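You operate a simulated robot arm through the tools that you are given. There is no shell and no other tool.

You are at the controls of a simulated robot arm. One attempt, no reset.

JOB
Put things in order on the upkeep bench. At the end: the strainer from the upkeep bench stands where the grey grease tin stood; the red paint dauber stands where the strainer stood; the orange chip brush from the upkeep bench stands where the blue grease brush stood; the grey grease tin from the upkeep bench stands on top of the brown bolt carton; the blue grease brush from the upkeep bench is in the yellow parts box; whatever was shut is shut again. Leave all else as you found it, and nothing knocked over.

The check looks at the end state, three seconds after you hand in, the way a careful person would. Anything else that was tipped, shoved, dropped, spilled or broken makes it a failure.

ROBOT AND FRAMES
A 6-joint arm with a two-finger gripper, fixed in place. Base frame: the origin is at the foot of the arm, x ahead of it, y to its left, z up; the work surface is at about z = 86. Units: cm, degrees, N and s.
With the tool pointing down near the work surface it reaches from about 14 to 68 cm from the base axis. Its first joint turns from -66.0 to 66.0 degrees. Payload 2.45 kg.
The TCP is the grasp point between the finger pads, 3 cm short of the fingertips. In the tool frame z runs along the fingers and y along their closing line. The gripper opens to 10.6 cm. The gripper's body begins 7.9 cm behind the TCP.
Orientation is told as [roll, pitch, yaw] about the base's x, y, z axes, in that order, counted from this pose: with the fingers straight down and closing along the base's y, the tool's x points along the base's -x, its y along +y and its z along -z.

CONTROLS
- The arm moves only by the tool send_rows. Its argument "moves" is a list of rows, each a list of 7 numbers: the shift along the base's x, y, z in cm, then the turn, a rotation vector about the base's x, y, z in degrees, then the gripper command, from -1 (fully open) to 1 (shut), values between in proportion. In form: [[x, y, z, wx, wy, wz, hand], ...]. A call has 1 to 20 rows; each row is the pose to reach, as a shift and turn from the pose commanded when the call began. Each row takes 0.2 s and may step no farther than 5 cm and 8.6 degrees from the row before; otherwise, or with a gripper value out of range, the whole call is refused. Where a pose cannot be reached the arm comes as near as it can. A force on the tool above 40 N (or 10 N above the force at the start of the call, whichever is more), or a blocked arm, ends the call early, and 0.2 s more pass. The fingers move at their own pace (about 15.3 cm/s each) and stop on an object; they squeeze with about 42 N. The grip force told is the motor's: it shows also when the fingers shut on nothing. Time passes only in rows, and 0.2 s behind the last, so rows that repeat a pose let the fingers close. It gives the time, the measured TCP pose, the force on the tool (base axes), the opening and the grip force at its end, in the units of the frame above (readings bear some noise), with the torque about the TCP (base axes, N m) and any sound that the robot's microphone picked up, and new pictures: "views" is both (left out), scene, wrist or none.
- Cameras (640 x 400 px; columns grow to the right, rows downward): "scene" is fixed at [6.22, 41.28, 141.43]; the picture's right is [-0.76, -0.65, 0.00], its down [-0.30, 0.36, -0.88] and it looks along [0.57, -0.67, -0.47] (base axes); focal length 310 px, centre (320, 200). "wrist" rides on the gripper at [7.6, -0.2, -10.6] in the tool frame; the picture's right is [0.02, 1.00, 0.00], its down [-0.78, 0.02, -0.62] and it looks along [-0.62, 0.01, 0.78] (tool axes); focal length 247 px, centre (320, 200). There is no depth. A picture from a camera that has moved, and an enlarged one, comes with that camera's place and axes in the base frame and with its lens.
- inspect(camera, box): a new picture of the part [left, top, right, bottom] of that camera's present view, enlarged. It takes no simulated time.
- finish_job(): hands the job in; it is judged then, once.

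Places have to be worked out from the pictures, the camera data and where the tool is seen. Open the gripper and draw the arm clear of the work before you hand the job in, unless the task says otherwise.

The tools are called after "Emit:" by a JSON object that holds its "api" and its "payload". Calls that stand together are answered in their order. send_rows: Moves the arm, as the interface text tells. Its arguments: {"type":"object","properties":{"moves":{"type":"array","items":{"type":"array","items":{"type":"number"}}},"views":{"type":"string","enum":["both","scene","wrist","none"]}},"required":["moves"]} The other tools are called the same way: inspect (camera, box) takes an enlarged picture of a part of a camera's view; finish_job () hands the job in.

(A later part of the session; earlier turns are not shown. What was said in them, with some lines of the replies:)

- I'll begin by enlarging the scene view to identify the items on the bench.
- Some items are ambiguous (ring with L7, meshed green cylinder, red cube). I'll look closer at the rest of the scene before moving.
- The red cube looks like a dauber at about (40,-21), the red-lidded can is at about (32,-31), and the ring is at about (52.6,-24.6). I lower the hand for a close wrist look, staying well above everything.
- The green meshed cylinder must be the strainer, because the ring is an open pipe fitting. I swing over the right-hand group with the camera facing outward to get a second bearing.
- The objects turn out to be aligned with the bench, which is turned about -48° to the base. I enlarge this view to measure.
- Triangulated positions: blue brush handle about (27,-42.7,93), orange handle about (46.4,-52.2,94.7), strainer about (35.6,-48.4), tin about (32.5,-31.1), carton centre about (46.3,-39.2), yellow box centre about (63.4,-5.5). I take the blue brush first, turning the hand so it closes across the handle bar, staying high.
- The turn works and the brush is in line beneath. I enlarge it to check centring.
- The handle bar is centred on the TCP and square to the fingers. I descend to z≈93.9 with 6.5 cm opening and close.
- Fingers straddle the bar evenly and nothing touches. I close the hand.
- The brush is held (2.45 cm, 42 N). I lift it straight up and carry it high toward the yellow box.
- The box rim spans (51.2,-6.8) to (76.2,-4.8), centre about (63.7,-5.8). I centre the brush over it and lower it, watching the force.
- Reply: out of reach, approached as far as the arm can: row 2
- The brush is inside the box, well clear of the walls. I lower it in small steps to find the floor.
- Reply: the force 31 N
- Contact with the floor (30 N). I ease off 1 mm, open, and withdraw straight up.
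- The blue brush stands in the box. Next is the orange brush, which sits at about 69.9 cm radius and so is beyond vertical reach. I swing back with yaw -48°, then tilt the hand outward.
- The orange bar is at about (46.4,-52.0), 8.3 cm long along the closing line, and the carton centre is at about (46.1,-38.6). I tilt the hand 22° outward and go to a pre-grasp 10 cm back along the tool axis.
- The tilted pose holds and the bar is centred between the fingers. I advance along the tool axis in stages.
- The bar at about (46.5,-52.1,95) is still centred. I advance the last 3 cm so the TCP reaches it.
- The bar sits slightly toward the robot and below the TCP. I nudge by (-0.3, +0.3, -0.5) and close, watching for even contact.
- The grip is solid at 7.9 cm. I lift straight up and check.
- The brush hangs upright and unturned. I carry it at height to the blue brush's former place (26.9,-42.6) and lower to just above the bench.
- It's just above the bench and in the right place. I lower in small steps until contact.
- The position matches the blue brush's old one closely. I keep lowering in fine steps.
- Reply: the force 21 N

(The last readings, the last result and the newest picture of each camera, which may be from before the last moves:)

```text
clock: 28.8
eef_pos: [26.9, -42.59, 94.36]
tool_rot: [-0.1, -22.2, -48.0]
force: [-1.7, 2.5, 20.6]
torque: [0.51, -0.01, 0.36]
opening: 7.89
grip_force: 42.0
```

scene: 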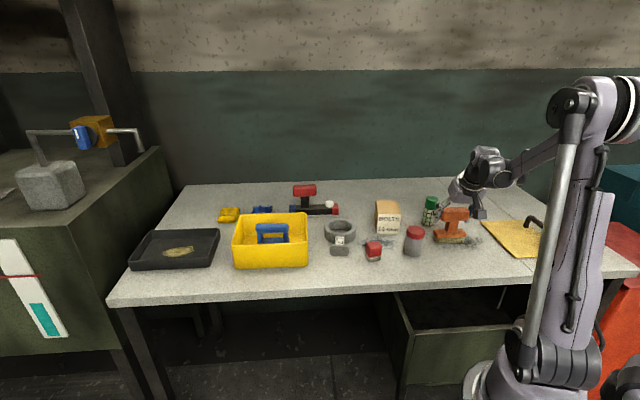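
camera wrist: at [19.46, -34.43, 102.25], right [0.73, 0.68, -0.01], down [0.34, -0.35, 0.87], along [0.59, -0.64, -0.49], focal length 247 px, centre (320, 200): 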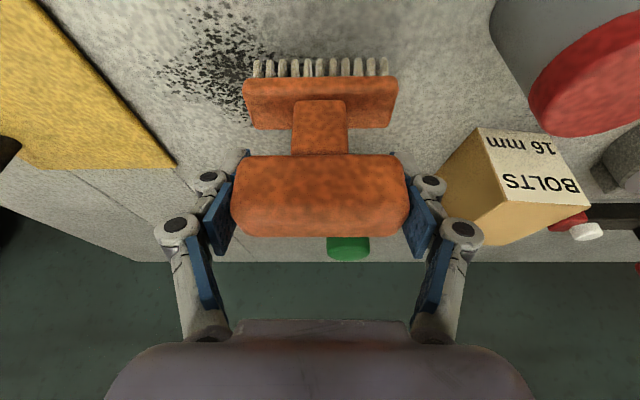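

In contact at 20 N. I ease off slightly, open evenly, and retreat back along the tool axis.

Emit:
{"api": "send_rows", "payload": {"moves": [[0, 0, 0.06, 0, 0, 0, 0.8], [0, 0, 0.06, 0, 0, 0, -0.6], [0, 0, 0.06, 0, 0, 0, -1], [0, 0, 0.06, 0, 0, 0, -1], [-0.75, 0.84, 2.8, 0, 0, 0, -1], [-1.7, 1.95, 6.5, 0, 0, 0, -1], [-2.7, 3.1, 10.5, 0, 0, 0, -1], [-3.2, 3.6, 14, 0, 0, 0, -1]], "views": "both"}}

```text
clock: 30.6
eef_pos: [23.72, -38.97, 108.23]
tool_rot: [-0.1, -21.9, -48.1]
force: [-1.0, 1.0, -0.3]
torque: [0.0, 0.0, 0.03]
opening: 10.6
grip_force: 0.0
camera wrist: at [16.27, -30.86, 115.18], right [0.73, 0.68, -0.01], down [0.34, -0.35, 0.87], along [0.59, -0.64, -0.49], focal length 247 px, centre (320, 200)
```

scene: 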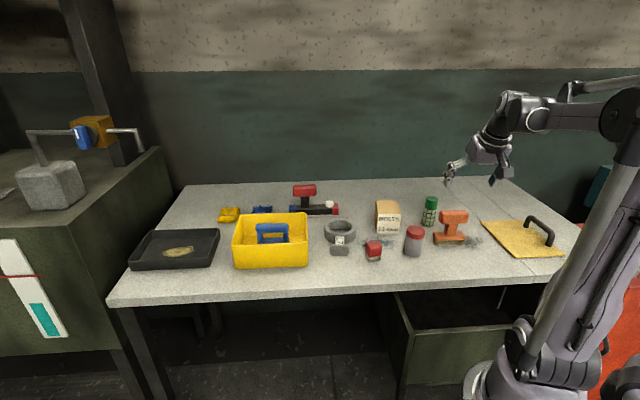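
wrist: 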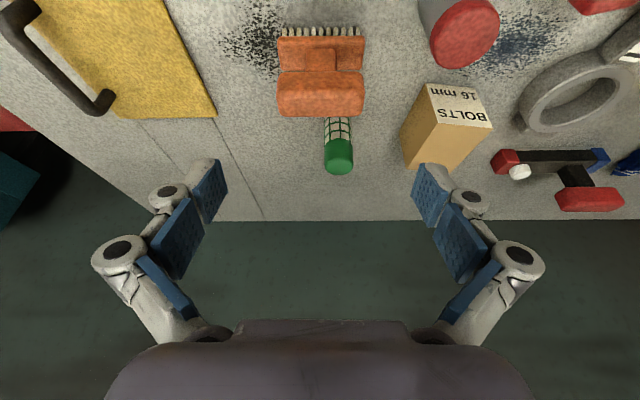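

The orange brush stands in place. Next is the tin: I bring the hand upright over (32.5,-31.1) with about 8.5 cm opening.

Emit:
{"api": "send_rows", "payload": {"moves": [[2.2, 2, 0, 4.1, 3.7, 0, -1], [4.4, 4, 0, 8.2, 7.35, 0, -0.8], [6.6, 6, 0, 12.3, 11, 0, -0.6], [8.78, 7.87, 0, 16.4, 14.7, 0, -0.6], [8.78, 7.87, 0, 16.4, 14.7, 0, -0.6]], "views": "wrist"}}

```text
clock: 31.8
eef_pos: [32.18, -31.07, 108.48]
tool_rot: [-0.2, 0.1, -48.1]
force: [-0.7, 0.1, 0.2]
torque: [0.02, 0.01, 0.01]
opening: 8.47
grip_force: 0.0
camera wrist: at [27.13, -25.46, 118.94], right [0.73, 0.68, 0.0], down [0.54, -0.57, 0.62], along [0.42, -0.45, -0.78], focal length 247 px, centre (320, 200)
```

wrist: 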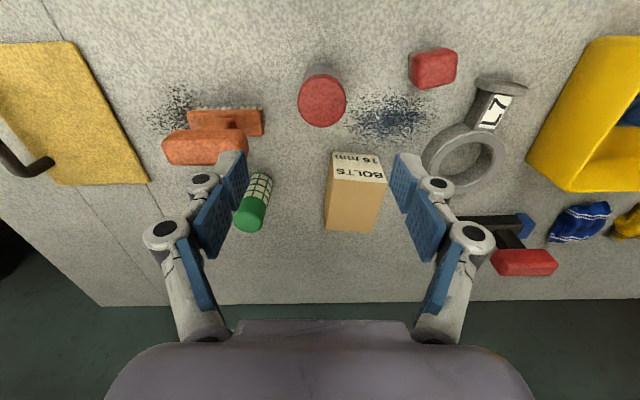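

The tin lid is at (32.55,-31.1), nearly under the TCP. I nudge and descend to z≈90 around it.

Emit:
{"api": "send_rows", "payload": {"moves": [[0.2, -0.13, -4, 0, 0, 0, -0.6], [0.2, -0.13, -8, 0, 0, 0, -0.6], [0.2, -0.13, -11, 0, 0, 0, -0.6], [0.2, -0.13, -13.5, 0, 0, 0, -0.6], [0.2, -0.13, -13.5, 0, 0, 0, -0.6]], "views": "wrist"}}

```text
clock: 33.0
eef_pos: [32.66, -31.06, 94.76]
tool_rot: [-0.1, 0.0, -47.9]
force: [-0.9, 0.4, 0.5]
torque: [0.01, 0.01, -0.02]
opening: 8.48
grip_force: 0.2
camera wrist: at [27.47, -25.46, 105.37], right [0.73, 0.68, 0.0], down [0.54, -0.57, 0.62], along [0.42, -0.45, -0.78], focal length 247 px, centre (320, 200)
```

wrist: 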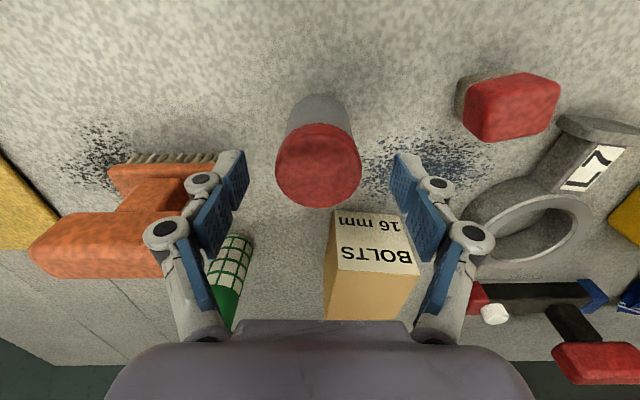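

The tin is centred between the fingers and the orange brush is clear. I descend the rest and close.

Emit:
{"api": "send_rows", "payload": {"moves": [[0, 0, -2.5, 0, 0, 0, -0.6], [0, 0, -4.7, 0, 0, 0, -0.6], [0, 0, -4.7, 0, 0, 0, -0.3], [0, 0, -4.7, 0, 0, 0, 0.2], [0, 0, -4.7, 0, 0, 0, 1], [0, 0, -4.7, 0, 0, 0, 1]], "views": "both"}}

```text
clock: 34.4
eef_pos: [32.56, -30.93, 90.09]
tool_rot: [0.0, 0.0, -47.9]
force: [-0.1, -0.4, 0.3]
torque: [0.04, -0.04, 0.0]
opening: 4.77
grip_force: 41.3
camera wrist: at [27.43, -25.43, 100.68], right [0.73, 0.68, 0.0], down [0.54, -0.57, 0.62], along [0.42, -0.45, -0.78], focal length 247 px, centre (320, 200)
```

scene: 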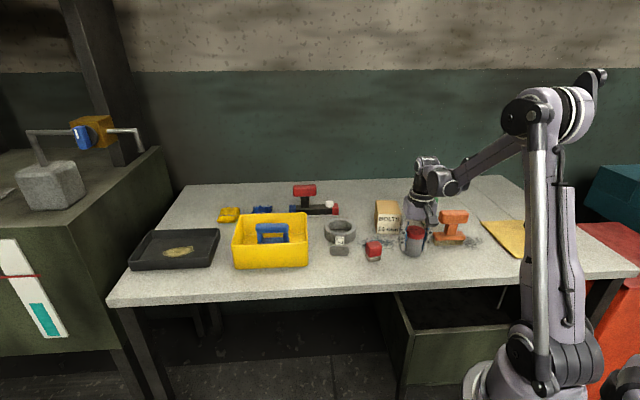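
wrist: 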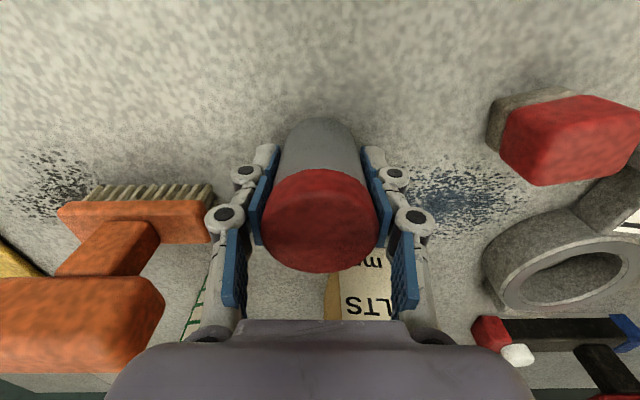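

The tin is held at 4.77 cm. I lift it and move above the carton.

Emit:
{"api": "send_rows", "payload": {"moves": [[0, 0, 1, 0, 0, 0, 1], [0, 0, 4.5, 0, 0, 0, 1], [0, 0, 9, 0, 0, 0, 1], [0, 0, 13, 0, 0, 0, 1], [3.4, -1.9, 13, 0, 0, 0, 1], [6.8, -3.8, 13, 0, 0, 0, 1], [10.2, -5.8, 13, 0, 0, 0, 1], [13.5, -7.7, 13, 0, 0, 0, 1], [13.5, -7.7, 13, 0, 0, 0, 1]], "views": "both"}}

Emit:
{"api": "inspect", "payload": {"camera": "scene", "box": [350, 150, 450, 250]}}

```text
clock: 36.4
eef_pos: [46.22, -39.12, 103.12]
tool_rot: [-0.1, 0.0, -48.1]
force: [-0.5, -0.6, -2.4]
torque: [0.02, 0.01, 0.02]
opening: 4.72
grip_force: 42.1
camera wrist: at [41.05, -33.47, 113.73], right [0.73, 0.68, 0.0], down [0.54, -0.57, 0.62], along [0.42, -0.45, -0.78], focal length 247 px, centre (320, 200)
```

scene: 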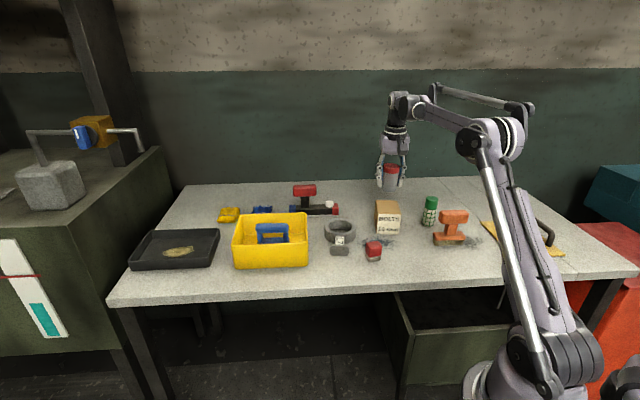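
wrist: 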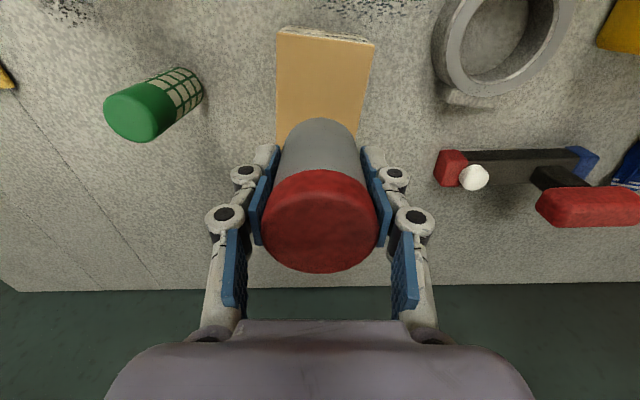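

```text
4.00 times, centred on (400, 200) of scene
camera zoom: at [6.23, 41.28, 141.43], right [-0.76, -0.65, 0.0], down [-0.3, 0.36, -0.88], along [0.57, -0.67, -0.47], focal length 1242 px, centre (0, 200)
```

zoom: 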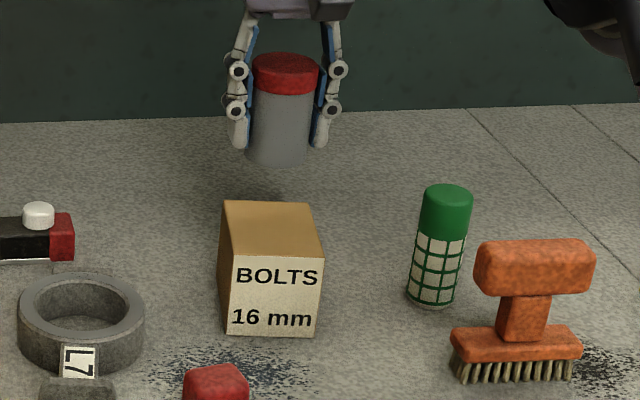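

Re-triangulated, the carton top is at z≈92.9 with centre about (45.4,-38.35). I shift by (-0.8,+0.7) and lower to about 1 cm above it.

Emit:
{"api": "send_rows", "payload": {"moves": [[-0.8, 0.7, 0, 0, 0, 0, 1], [-0.8, 0.7, -3, 0, 0, 0, 1], [-0.8, 0.7, -4.9, 0, 0, 0, 1], [-0.8, 0.7, -4.9, 0, 0, 0, 1]], "views": "both"}}

Emit:
{"api": "inspect", "payload": {"camera": "scene", "box": [350, 150, 450, 250]}}

```text
clock: 37.4
eef_pos: [45.39, -38.28, 98.2]
tool_rot: [-0.1, 0.0, -48.1]
force: [0.0, -0.2, -1.5]
torque: [-0.02, 0.01, 0.01]
opening: 4.69
grip_force: 41.6
camera wrist: at [40.21, -32.69, 108.75], right [0.73, 0.68, 0.0], down [0.54, -0.57, 0.62], along [0.42, -0.45, -0.78], focal length 247 px, centre (320, 200)
```

scene: 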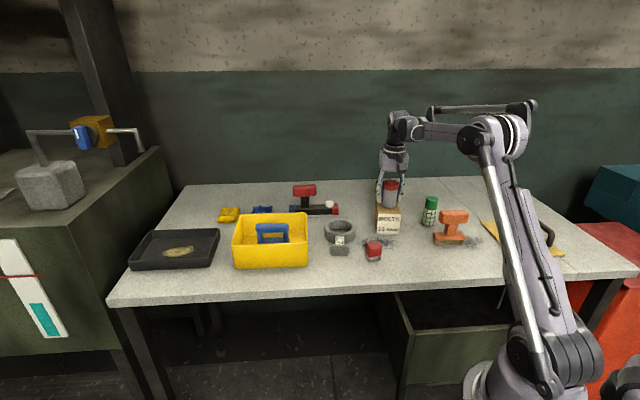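
wrist: 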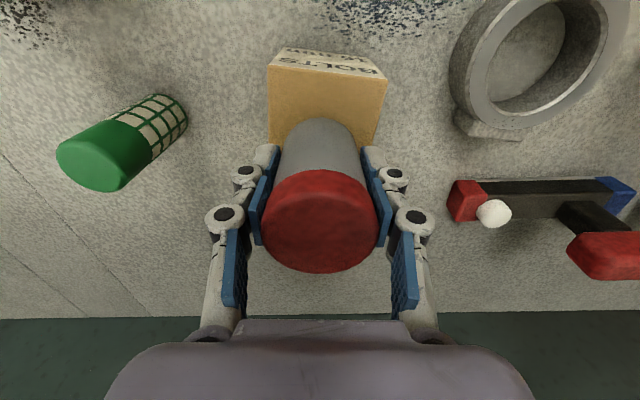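

```text
4.00 times, centred on (400, 200) of scene
camera zoom: at [6.23, 41.28, 141.43], right [-0.76, -0.65, 0.0], down [-0.3, 0.36, -0.88], along [0.57, -0.67, -0.47], focal length 1242 px, centre (0, 200)
```

zoom: 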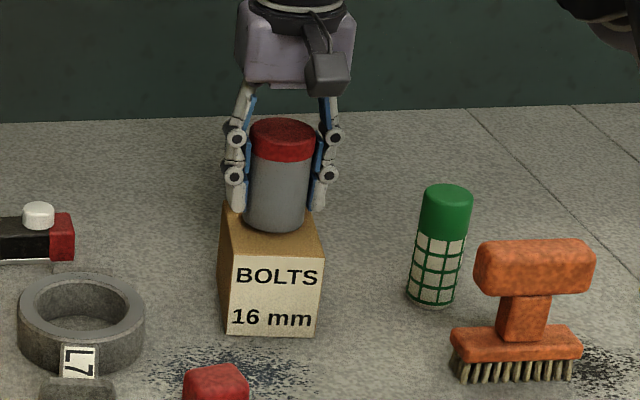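

The tin is well centred over the carton. I lower in fine steps to contact.

Emit:
{"api": "send_rows", "payload": {"moves": [[0, 0, -0.3, 0, 0, 0, 1], [0, 0, -0.6, 0, 0, 0, 1], [0, 0, -0.8, 0, 0, 0, 1]], "views": "none"}}

```text
clock: 38.2
eef_pos: [45.42, -38.25, 97.52]
tool_rot: [-0.1, -0.1, -48.2]
force: [0.7, -3.2, 25.3]
torque: [-0.11, 0.0, 0.14]
opening: 4.77
grip_force: 42.1
```

Contact at 25 N. I ease off and open, then rise straight up.

Emit:
{"api": "send_rows", "payload": {"moves": [[0, 0, 0.12, 0, 0, 0, 0.8], [0, 0, 0.12, 0, 0, 0, -0.2], [0, 0, 0.12, 0, 0, 0, -0.5], [0, 0, 0.12, 0, 0, 0, -0.5], [0, 0, 2, 0, 0, 0, -0.5], [0, 0, 5.5, 0, 0, 0, -0.5], [0, 0, 9.5, 0, 0, 0, -0.5], [-3, 1, 12, 0, 0, 0, -0.5]], "views": "both"}}

Emit:
{"api": "inspect", "payload": {"camera": "scene", "box": [350, 150, 450, 250]}}

```text
clock: 40.0
eef_pos: [42.52, -37.17, 109.37]
tool_rot: [-0.1, 0.0, -48.1]
force: [-0.5, -0.2, -0.4]
torque: [-0.03, -0.03, 0.02]
opening: 7.93
grip_force: 0.0
camera wrist: at [37.34, -31.53, 119.96], right [0.73, 0.68, 0.0], down [0.54, -0.57, 0.62], along [0.42, -0.45, -0.78], focal length 247 px, centre (320, 200)
```

scene: 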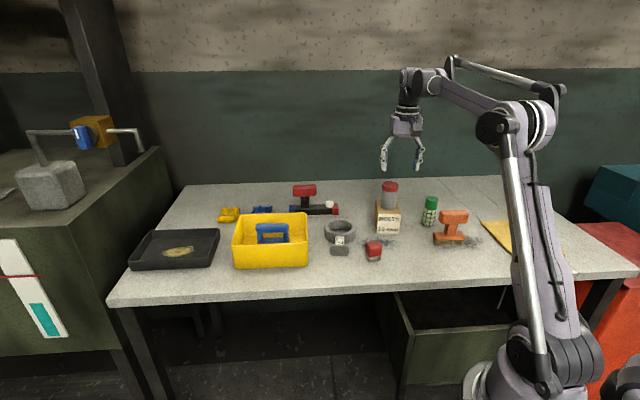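
wrist: 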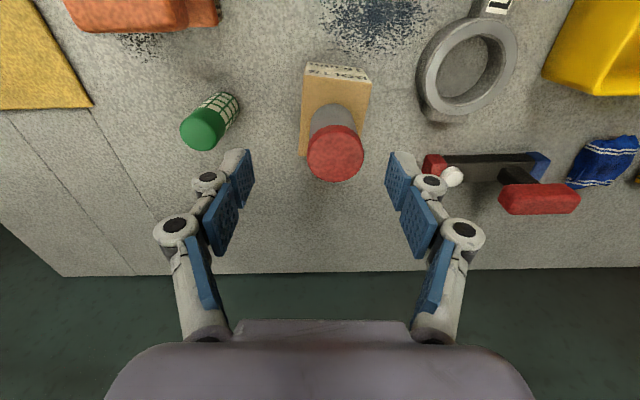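

```text
4.00 times, centred on (400, 200) of scene
camera zoom: at [6.22, 41.28, 141.43], right [-0.76, -0.65, 0.0], down [-0.3, 0.36, -0.88], along [0.57, -0.67, -0.47], focal length 1242 px, centre (0, 200)
```

zoom: 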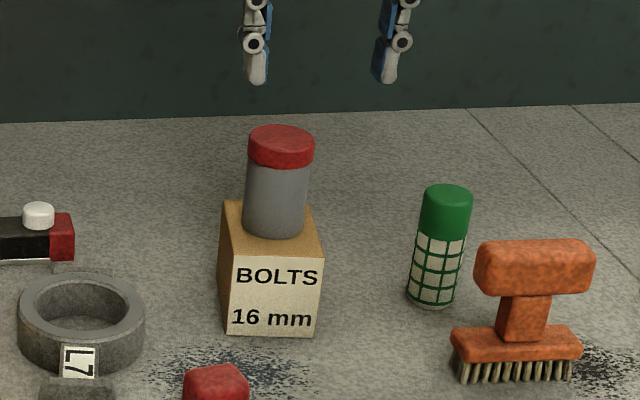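

The tin stands squarely on the carton. Next I move above the strainer at about (35.45,-48.1).

Emit:
{"api": "send_rows", "payload": {"moves": [[-2.4, -3.6, 0, 0, 0, 0, -0.5], [-4.8, -7.3, 0, 0, 0, 0, -0.5], [-7.1, -11, -2, 0, 0, 0, -0.5], [-7.1, -11, -2, 0, 0, 0, -0.5]], "views": "wrist"}}

Emit:
{"api": "inspect", "payload": {"camera": "wrist", "box": [220, 40, 420, 165]}}

```text
clock: 41.0
eef_pos: [35.33, -48.48, 107.53]
tool_rot: [-0.1, 0.0, -48.0]
force: [-0.3, 0.1, -0.5]
torque: [0.01, 0.0, -0.04]
opening: 7.95
grip_force: 0.1
camera wrist: at [30.07, -42.78, 118.1], right [0.73, 0.68, 0.0], down [0.54, -0.57, 0.62], along [0.42, -0.45, -0.78], focal length 247 px, centre (320, 200)
```

wrist: 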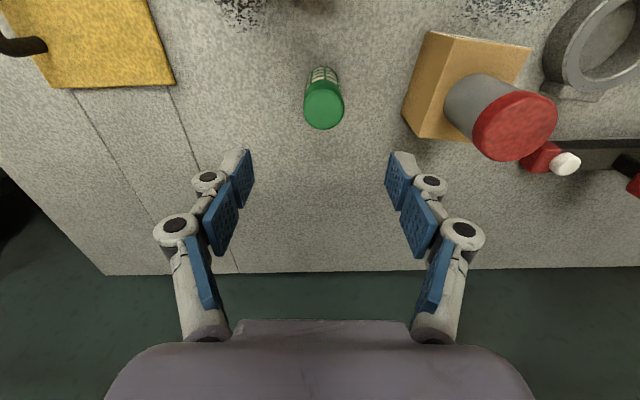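

```text
3.20 times, centred on (320, 102) of wrist
camera zoom: at [30.07, -42.78, 118.1], right [0.73, 0.68, 0.0], down [0.54, -0.57, 0.62], along [0.42, -0.45, -0.78], focal length 790 px, centre (320, 512)
```

zoom: 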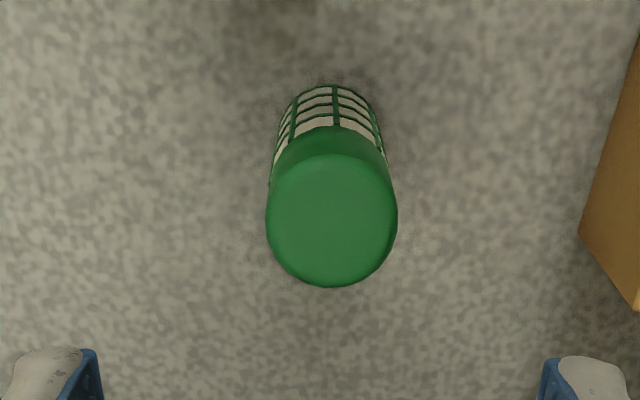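

The strainer axis is at (35.4,-48.15), and I record that as its spot. I descend to z≈91.5 and close.

Emit:
{"api": "send_rows", "payload": {"moves": [[0.1, 0.15, -4, 0, 0, 0, -0.5], [0.1, 0.15, -8, 0, 0, 0, -0.5], [0.1, 0.15, -11, 0, 0, 0, -0.5], [0.1, 0.15, -13.5, 0, 0, 0, -0.5], [0.1, 0.15, -16, 0, 0, 0, -0.5], [0.1, 0.15, -16, 0, 0, 0, -0.2], [0.1, 0.15, -16, 0, 0, 0, 0.3], [0.1, 0.15, -16, 0, 0, 0, 1], [0.1, 0.15, -16, 0, 0, 0, 1]], "views": "both"}}

```text
clock: 43.0
eef_pos: [35.27, -48.15, 91.28]
tool_rot: [-0.1, 0.0, -48.0]
force: [-0.1, 1.3, 0.3]
torque: [0.02, 0.01, 0.01]
opening: 3.66
grip_force: 41.4
camera wrist: at [30.17, -42.56, 101.93], right [0.73, 0.68, 0.0], down [0.54, -0.57, 0.62], along [0.42, -0.45, -0.78], focal length 247 px, centre (320, 200)
```

scene: 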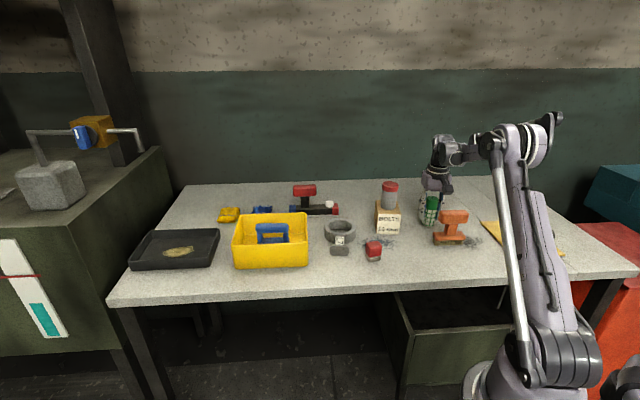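
wrist: 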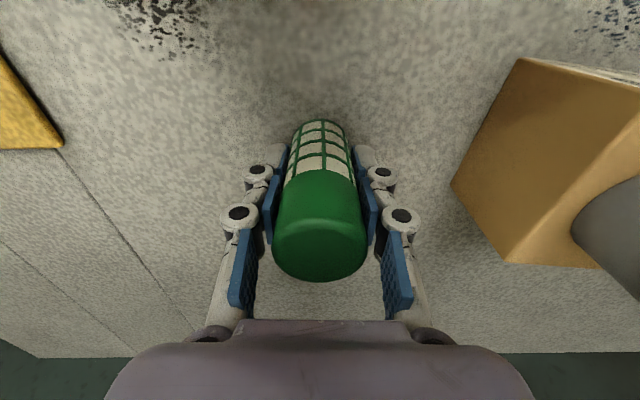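

Strainer held. I lift it and carry it to the tin's old spot (32.5,-31.05), lowering to 1 cm above the bench.

Emit:
{"api": "send_rows", "payload": {"moves": [[0, 0, 1, 0, 0, 0, 1], [0, 0, 4.5, 0, 0, 0, 1], [0, 0, 9, 0, 0, 0, 1], [0, 0, 13, 0, 0, 0, 1], [-0.7, 4.3, 13.5, 0, 0, 0, 1], [-1.4, 8.6, 13.5, 0, 0, 0, 1], [-2.1, 12.9, 13.5, 0, 0, 0, 1], [-2.85, 17.1, 13.5, 0, 0, 0, 1], [-2.85, 17.1, 9.5, 0, 0, 0, 1], [-2.85, 17.1, 5.5, 0, 0, 0, 1], [-2.85, 17.1, 2.5, 0, 0, 0, 1], [-2.85, 17.1, 1, 0, 0, 0, 1], [-2.85, 17.1, 1, 0, 0, 0, 1]], "views": "both"}}

Emit:
{"api": "inspect", "payload": {"camera": "scene", "box": [300, 170, 500, 295]}}

```text
clock: 45.8
eef_pos: [32.74, -30.9, 92.35]
tool_rot: [-0.2, -0.1, -48.1]
force: [0.1, 0.6, -1.6]
torque: [0.0, 0.02, 0.01]
opening: 3.62
grip_force: 41.6
camera wrist: at [27.59, -25.37, 102.84], right [0.73, 0.68, 0.0], down [0.54, -0.57, 0.62], along [0.42, -0.45, -0.78], focal length 247 px, centre (320, 200)
```

scene: 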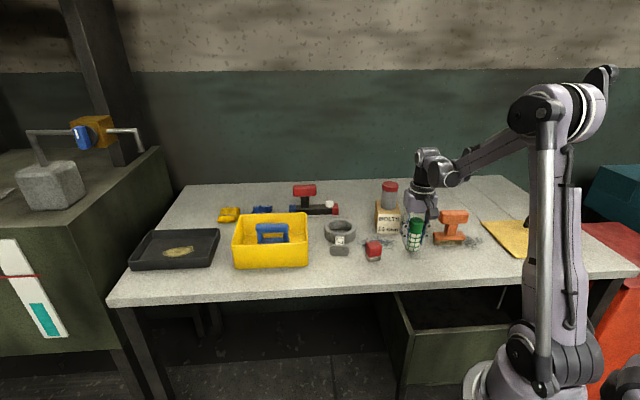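
wrist: 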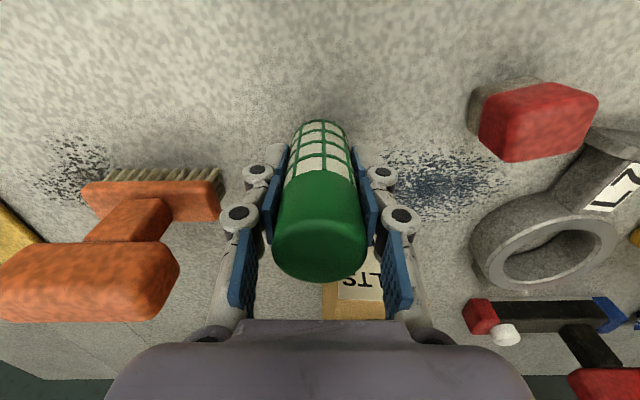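

```text
3.20 times, centred on (400, 232) of scene
camera zoom: at [6.22, 41.28, 141.43], right [-0.76, -0.65, 0.0], down [-0.3, 0.36, -0.88], along [0.57, -0.67, -0.47], focal length 994 px, centre (64, 96)
```

zoom: 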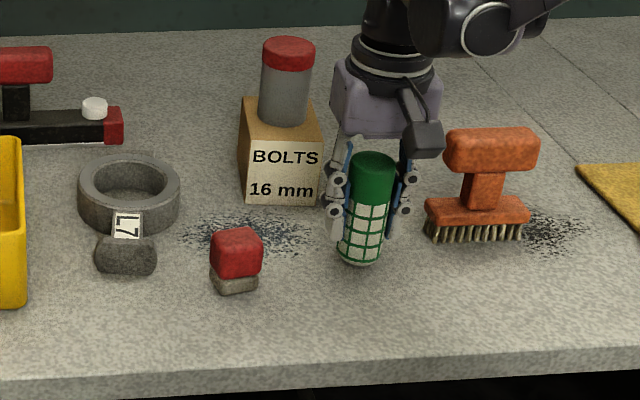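

Positioned over the tin's old spot. I lower to contact with a small trim.

Emit:
{"api": "send_rows", "payload": {"moves": [[-0.1, -0.15, -0.3, 0, 0, 0, 1], [-0.2, -0.2, -0.6, 0, 0, 0, 1], [-0.2, -0.2, -0.8, 0, 0, 0, 1], [-0.2, -0.2, -1, 0, 0, 0, 1]], "views": "none"}}

```text
clock: 46.8
eef_pos: [32.47, -31.16, 91.37]
tool_rot: [-0.1, 0.0, -48.0]
force: [-0.6, -0.1, -1.2]
torque: [0.01, -0.01, 0.0]
opening: 3.64
grip_force: 41.9
```

Emit:
{"api": "send_rows", "payload": {"moves": [[0, 0, -0.12, 0, 0, 0, 1], [0, 0, -0.24, 0, 0, 0, 1]], "views": "none"}}

```text
clock: 47.4
eef_pos: [32.36, -31.22, 91.1]
tool_rot: [-0.1, -0.1, -48.0]
force: [1.0, 1.2, 29.5]
torque: [-0.02, -0.05, 0.09]
opening: 3.64
grip_force: 41.7
```

Firm contact at 29 N. I ease off, open gently, and rise.

Emit:
{"api": "send_rows", "payload": {"moves": [[0, 0, 0.12, 0, 0, 0, 0.8], [0, 0, 0.12, 0, 0, 0, 0], [0, 0, 0.12, 0, 0, 0, -0.3], [0, 0, 0.12, 0, 0, 0, -0.3], [0, 0, 2, 0, 0, 0, -0.3], [0, 0, 5.5, 0, 0, 0, -0.3], [0, 0, 9.5, 0, 0, 0, -0.3], [0, 0, 14, 0, 0, 0, -0.3], [3, 4, 15, 0, 0, 0, -0.3]], "views": "both"}}

Emit:
{"api": "inspect", "payload": {"camera": "scene", "box": [300, 170, 500, 295]}}

Emit:
{"api": "inspect", "payload": {"camera": "wrist", "box": [280, 0, 480, 125]}}

```text
refused: row 9 steps farther than a row can; nothing moved
```

```text
3.20 times, centred on (400, 232) of scene
camera zoom: at [6.2, 41.31, 141.42], right [-0.76, -0.65, 0.0], down [-0.3, 0.36, -0.88], along [0.57, -0.67, -0.47], focal length 994 px, centre (64, 96)
```

zoom: 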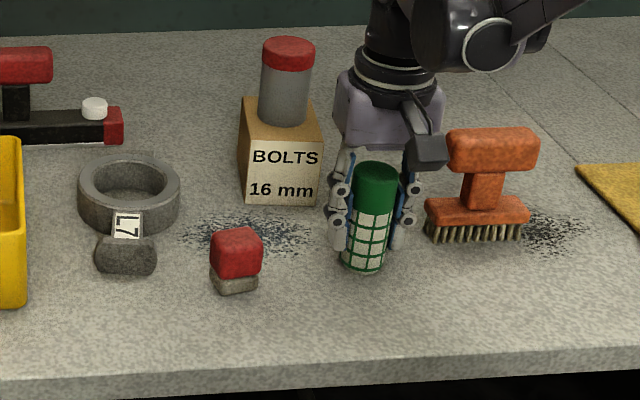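

```text
3.20 times, centred on (380, 62) of wrist
camera zoom: at [27.24, -25.56, 101.78], right [0.73, 0.68, 0.0], down [0.54, -0.57, 0.62], along [0.43, -0.45, -0.78], focal length 790 px, centre (128, 640)
```

zoom: 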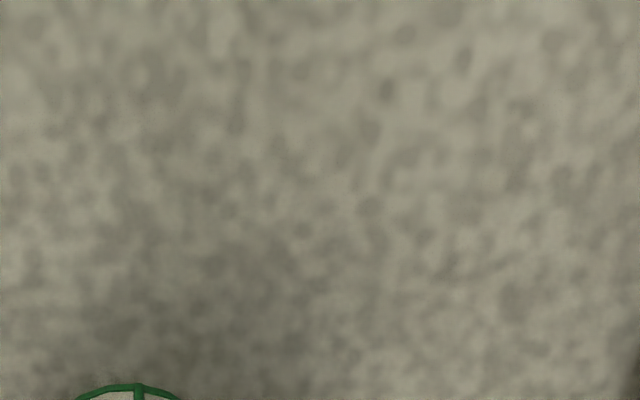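

The last row was too long and nothing moved, and the strainer stands well on the spot. I resend with shorter steps.

Emit:
{"api": "send_rows", "payload": {"moves": [[0, 0, 0.12, 0, 0, 0, 0.8], [0, 0, 0.12, 0, 0, 0, 0], [0, 0, 0.12, 0, 0, 0, -0.3], [0, 0, 0.12, 0, 0, 0, -0.3], [0, 0, 2, 0, 0, 0, -0.3], [0, 0, 5.5, 0, 0, 0, -0.3], [0, 0, 9.5, 0, 0, 0, -0.3], [0, 0, 13.5, 0, 0, 0, -0.3], [2, 3, 15, 0, 0, 0, -0.3], [4, 6, 15, 0, 0, 0, -0.3]], "views": "both"}}

Emit:
{"api": "inspect", "payload": {"camera": "scene", "box": [300, 170, 500, 295]}}

Emit:
{"api": "inspect", "payload": {"camera": "wrist", "box": [280, 0, 480, 125]}}

```text
clock: 49.6
eef_pos: [36.61, -25.17, 106.61]
tool_rot: [0.0, 0.0, -48.1]
force: [-0.6, -0.2, 0.0]
torque: [-0.03, 0.01, 0.03]
opening: 6.89
grip_force: 0.0
camera wrist: at [31.43, -19.56, 117.12], right [0.73, 0.68, 0.0], down [0.54, -0.57, 0.62], along [0.42, -0.45, -0.78], focal length 247 px, centre (320, 200)
```

scene: 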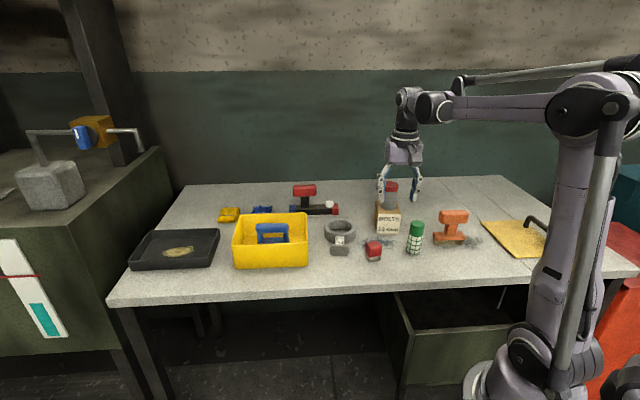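
wrist: 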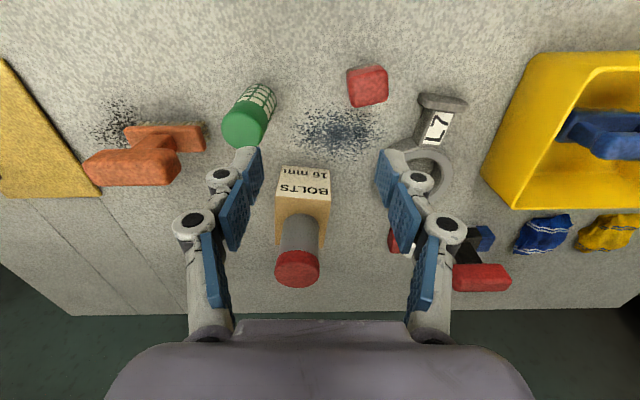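

```text
3.20 times, centred on (400, 232) of scene
camera zoom: at [6.23, 41.28, 141.42], right [-0.76, -0.65, 0.0], down [-0.3, 0.36, -0.88], along [0.57, -0.67, -0.47], focal length 994 px, centre (64, 96)
```

zoom: 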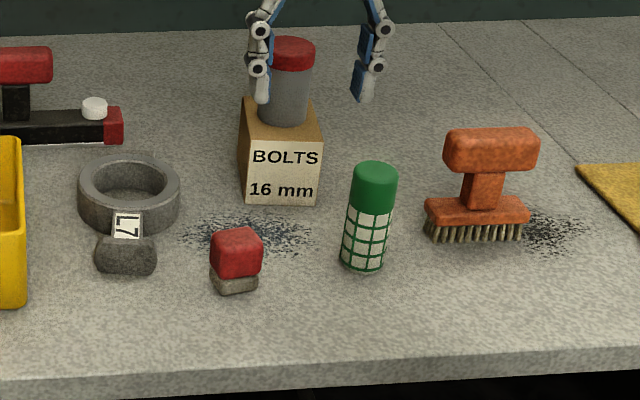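

```text
3.20 times, centred on (380, 62) of wrist
camera zoom: at [31.43, -19.56, 117.12], right [0.73, 0.68, 0.0], down [0.54, -0.57, 0.62], along [0.42, -0.45, -0.78], focal length 790 px, centre (128, 640)
```

zoom: 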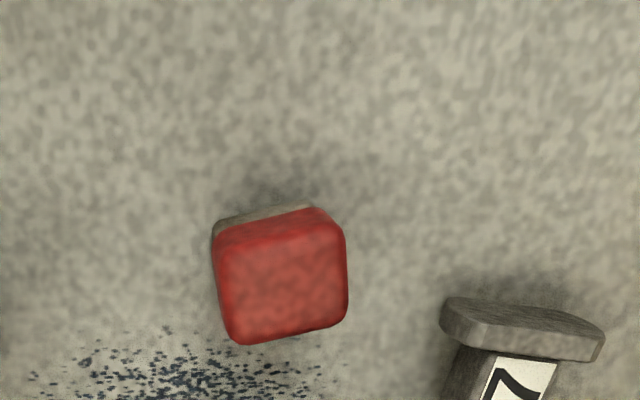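

The strainer is standing upright where the tin was. Next is the dauber at about (39.5,-21.1), rotated by about 12°. I move above it, matching yaw -36°, and look again.

Emit:
{"api": "send_rows", "payload": {"moves": [[1.4, 2, 0, 0, 0, 6, -0.2], [2.85, 4, 0, 0, 0, 12, -0.2], [2.85, 4, -4, 0, 0, 12, -0.2], [2.85, 4, -4, 0, 0, 12, -0.2]], "views": "wrist"}}

Emit:
{"api": "inspect", "payload": {"camera": "wrist", "box": [220, 40, 420, 165]}}

```text
clock: 50.6
eef_pos: [39.45, -21.12, 102.51]
tool_rot: [0.0, 0.0, -35.9]
force: [0.8, -0.4, 0.4]
torque: [-0.02, 0.01, 0.01]
opening: 6.37
grip_force: 0.0
camera wrist: at [33.3, -16.69, 113.0], right [0.57, 0.82, 0.0], down [0.64, -0.45, 0.62], along [0.51, -0.36, -0.78], focal length 247 px, centre (320, 200)
```

wrist: 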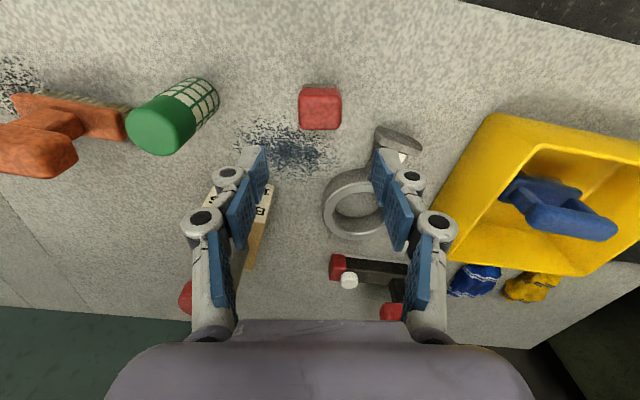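

```text
3.20 times, centred on (320, 102) of wrist
camera zoom: at [33.3, -16.69, 113.0], right [0.57, 0.82, 0.0], down [0.64, -0.45, 0.62], along [0.51, -0.36, -0.78], focal length 790 px, centre (320, 512)
```

zoom: 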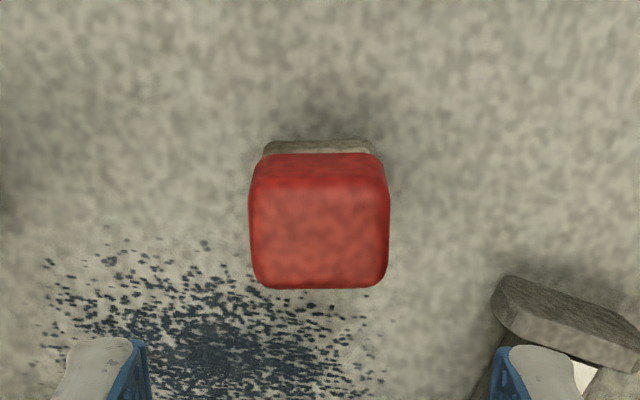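

The dauber is square to the fingers and centred, and the ring's flange clears the right finger by about 1 cm. I descend to z≈90 and close.

Emit:
{"api": "send_rows", "payload": {"moves": [[0.05, -0.1, -4, 0, 0, 0, -0.2], [0.05, -0.1, -7.5, 0, 0, 0, -0.2], [0.05, -0.1, -10, 0, 0, 0, -0.2], [0.05, -0.1, -12.4, 0, 0, 0, -0.2], [0.05, -0.1, -12.4, 0, 0, 0, 0], [0.05, -0.1, -12.4, 0, 0, 0, 0.4], [0.05, -0.1, -12.4, 0, 0, 0, 1], [0.05, -0.1, -12.4, 0, 0, 0, 1]], "views": "both"}}

```text
clock: 52.4
eef_pos: [39.3, -21.41, 89.79]
tool_rot: [-0.1, -0.1, -36.0]
force: [0.1, 0.0, -0.2]
torque: [0.0, 0.0, 0.0]
opening: 3.85
grip_force: 41.8
camera wrist: at [33.1, -16.91, 100.41], right [0.57, 0.82, 0.0], down [0.64, -0.45, 0.62], along [0.51, -0.36, -0.78], focal length 247 px, centre (320, 200)
```

scene: 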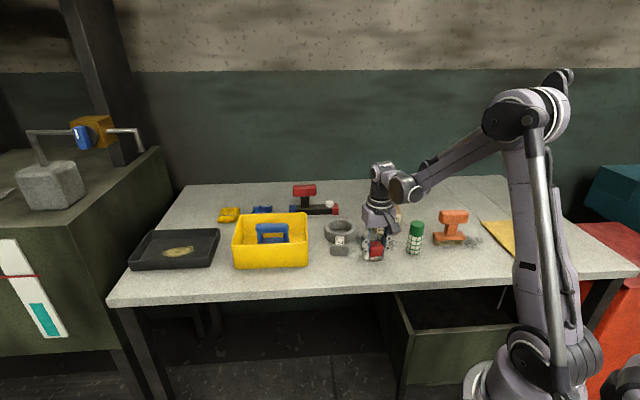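
wrist: 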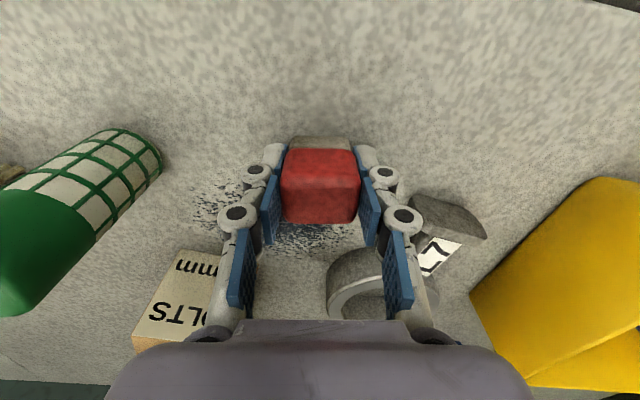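

The dauber is held at 3.85 cm. I lift it and carry it to the strainer's old spot (35.4,-48.15), stopping 1 cm above the bench.

Emit:
{"api": "send_rows", "payload": {"moves": [[0, 0, 1, 0, 0, 0, 1], [0, 0, 5, 0, 0, 0, 1], [0, 0, 9.5, 0, 0, 0, 1], [0, 0, 14, 0, 0, 0, 1], [-0.7, -4.5, 14, 0, 0, 0, 1], [-1.4, -9, 14, 0, 0, 0, 1], [-2.1, -13.5, 14, 0, 0, 0, 1], [-2.8, -18, 14, 0, 0, 0, 1], [-3.5, -22.5, 14, 0, 0, 0, 1], [-4.15, -26.95, 14, 0, 0, 0, 1], [-4.15, -26.95, 10, 0, 0, 0, 1], [-4.15, -26.95, 6, 0, 0, 0, 1], [-4.15, -26.95, 3, 0, 0, 0, 1], [-4.15, -26.95, 1, 0, 0, 0, 1], [-4.15, -26.95, 1, 0, 0, 0, 1]], "views": "both"}}

Emit:
{"api": "inspect", "payload": {"camera": "scene", "box": [300, 170, 500, 295]}}

```text
clock: 55.6
eef_pos: [35.05, -48.36, 90.78]
tool_rot: [-0.1, 0.0, -36.1]
force: [-0.4, 0.2, -0.9]
torque: [0.02, 0.01, -0.02]
opening: 3.82
grip_force: 42.1
camera wrist: at [28.83, -43.93, 101.34], right [0.57, 0.82, 0.0], down [0.64, -0.45, 0.62], along [0.51, -0.36, -0.78], focal length 247 px, centre (320, 200)
```

scene: 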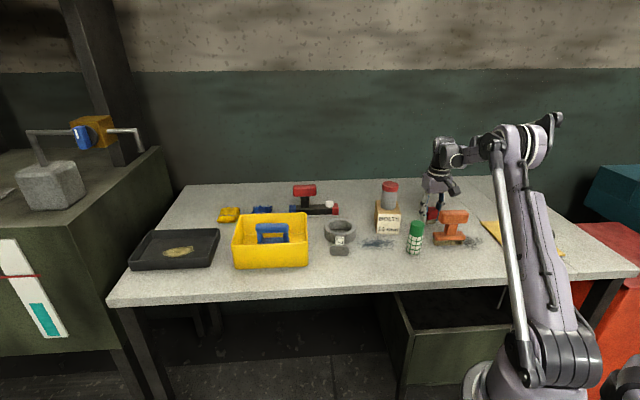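
wrist: 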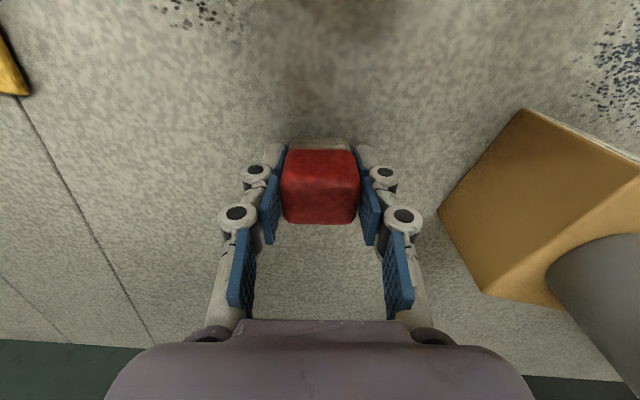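

```text
3.20 times, centred on (400, 232) of scene
camera zoom: at [6.22, 41.28, 141.43], right [-0.76, -0.65, 0.0], down [-0.3, 0.36, -0.88], along [0.57, -0.67, -0.47], focal length 994 px, centre (64, 96)
```

zoom: 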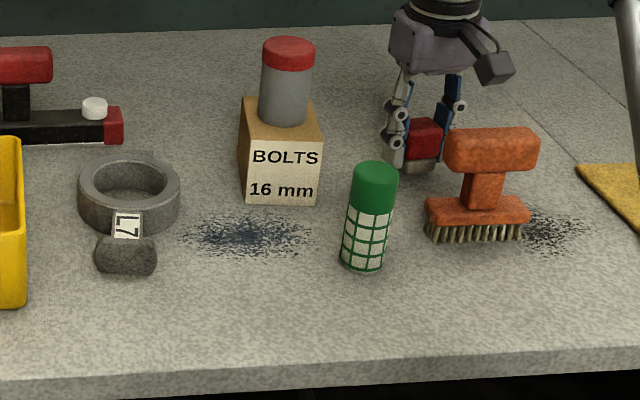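

The dauber is about 0.3 cm off toward the right of the scene view. I trim by (+0.2,+0.2) and lower to contact.

Emit:
{"api": "send_rows", "payload": {"moves": [[0.2, 0.2, -0.3, 0, 0, 0, 1], [0.25, 0.25, -0.6, 0, 0, 0, 1], [0.25, 0.25, -0.85, 0, 0, 0, 1], [0.25, 0.25, -1, 0, 0, 0, 1]], "views": "none"}}

```text
clock: 56.6
eef_pos: [35.37, -48.0, 89.8]
tool_rot: [-0.1, -0.1, -36.0]
force: [1.5, -0.5, 9.4]
torque: [0.03, -0.07, 0.0]
opening: 3.81
grip_force: 41.9
```

Light contact (9 N). I open and rise straight up.

Emit:
{"api": "send_rows", "payload": {"moves": [[0, 0, 0, 0, 0, 0, 0.8], [0, 0, 0, 0, 0, 0, 0.1], [0, 0, 0, 0, 0, 0, -0.3], [0, 0, 0, 0, 0, 0, -0.3], [0, 0, 2, 0, 0, 0, -0.3], [0, 0, 5.5, 0, 0, 0, -0.3], [0, 0, 9.5, 0, 0, 0, -0.3], [0, 0, 14, 0, 0, 0, -0.3], [0, 0, 18, 0, 0, 0, -0.3], [-2, 4, 20, 0, 0, 0, -0.3], [-4, 8, 22, 0, 0, 0, -0.6], [-5, 12, 23, 0, 0, 0, -1], [-5, 16, 23, 0, 0, 0, -1]], "views": "both"}}

Emit:
{"api": "inspect", "payload": {"camera": "scene", "box": [300, 170, 500, 295]}}

Emit:
{"api": "inspect", "payload": {"camera": "scene", "box": [120, 170, 360, 320]}}

```text
clock: 59.4
eef_pos: [30.37, -31.85, 112.63]
tool_rot: [-0.1, -0.1, -36.1]
force: [-0.6, 0.7, 0.6]
torque: [0.0, -0.02, 0.02]
opening: 10.62
grip_force: 0.0
camera wrist: at [24.23, -27.41, 123.3], right [0.57, 0.82, 0.0], down [0.64, -0.45, 0.62], along [0.51, -0.36, -0.78], focal length 247 px, centre (320, 200)
```

scene: 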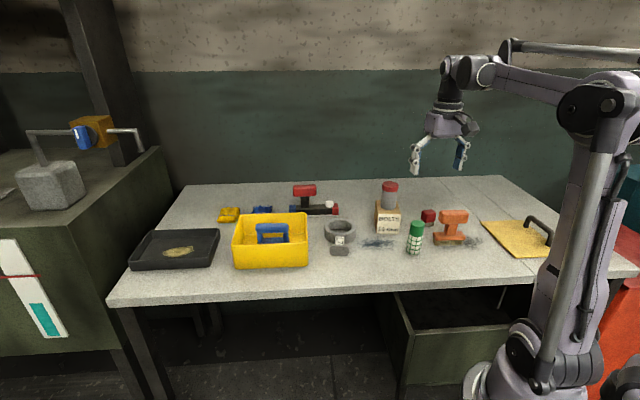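
wrist: 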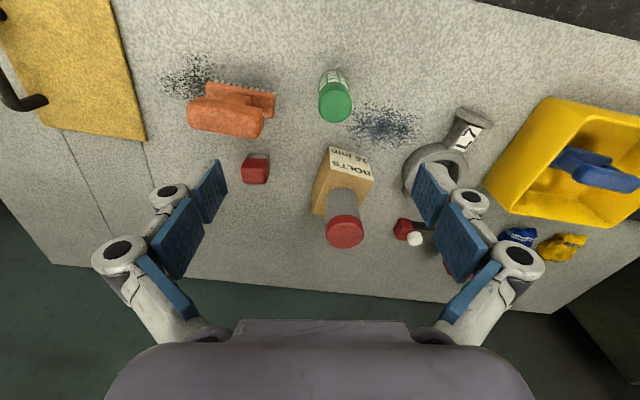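

```text
3.20 times, centred on (400, 232) of scene
camera zoom: at [6.22, 41.28, 141.42], right [-0.76, -0.65, 0.0], down [-0.3, 0.36, -0.88], along [0.57, -0.67, -0.47], focal length 994 px, centre (64, 96)
```

zoom: 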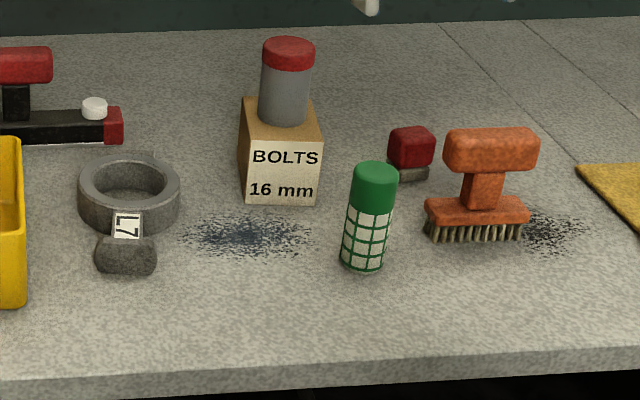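

```text
2.67 times, centred on (240, 245) of scene
camera zoom: at [6.22, 41.28, 141.42], right [-0.76, -0.65, 0.0], down [-0.3, 0.36, -0.88], along [0.57, -0.67, -0.47], focal length 828 px, centre (533, 80)
```

zoom: 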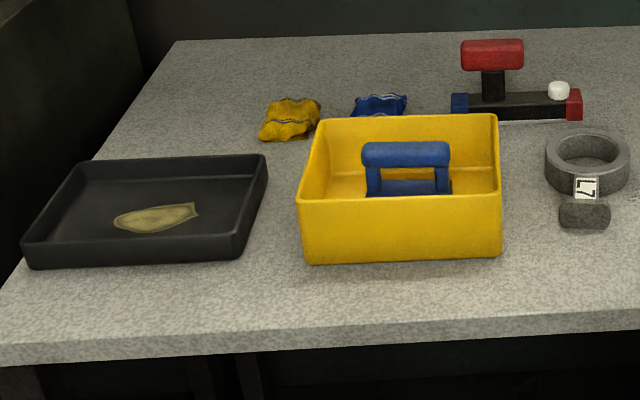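

Everything is where the job asks:
- **Strainer:** on the tin's old spot.
- **Dauber:** on the strainer's old spot.
- **Orange brush:** on the blue brush's old spot.
- **Tin:** on the bolt carton.
- **Blue brush:** in the yellow parts box.

Nothing else has moved, nothing was opened, and the hand is open and clear, so I hand the job in.

Emit:
{"api": "finish_job", "payload": {}}

```text
The job is handed in.
```

I handed the job in with all five items where you asked. The last pictures before hand-in show:

- **Strainer:** standing where the grey grease tin stood.
- **Red paint dauber:** standing where the strainer stood.
- **Orange chip brush:** standing where the blue grease brush stood.
- **Grey grease tin:** upright near the centre of the brown bolt carton's top.
- **Blue grease brush:** standing upright in the yellow parts box.

I took the green cylinder with the white mesh to be the strainer. The grey ring marked L7 is open right through, so I left it alone. I took the small red block on a grey foot to be the dauber. Neither item is labelled, so both are my judgement from the pictures.

I opened nothing, so there was nothing to shut again. I saw nothing else moved or knocked over, and the arm ended with the gripper open, well above the bench.
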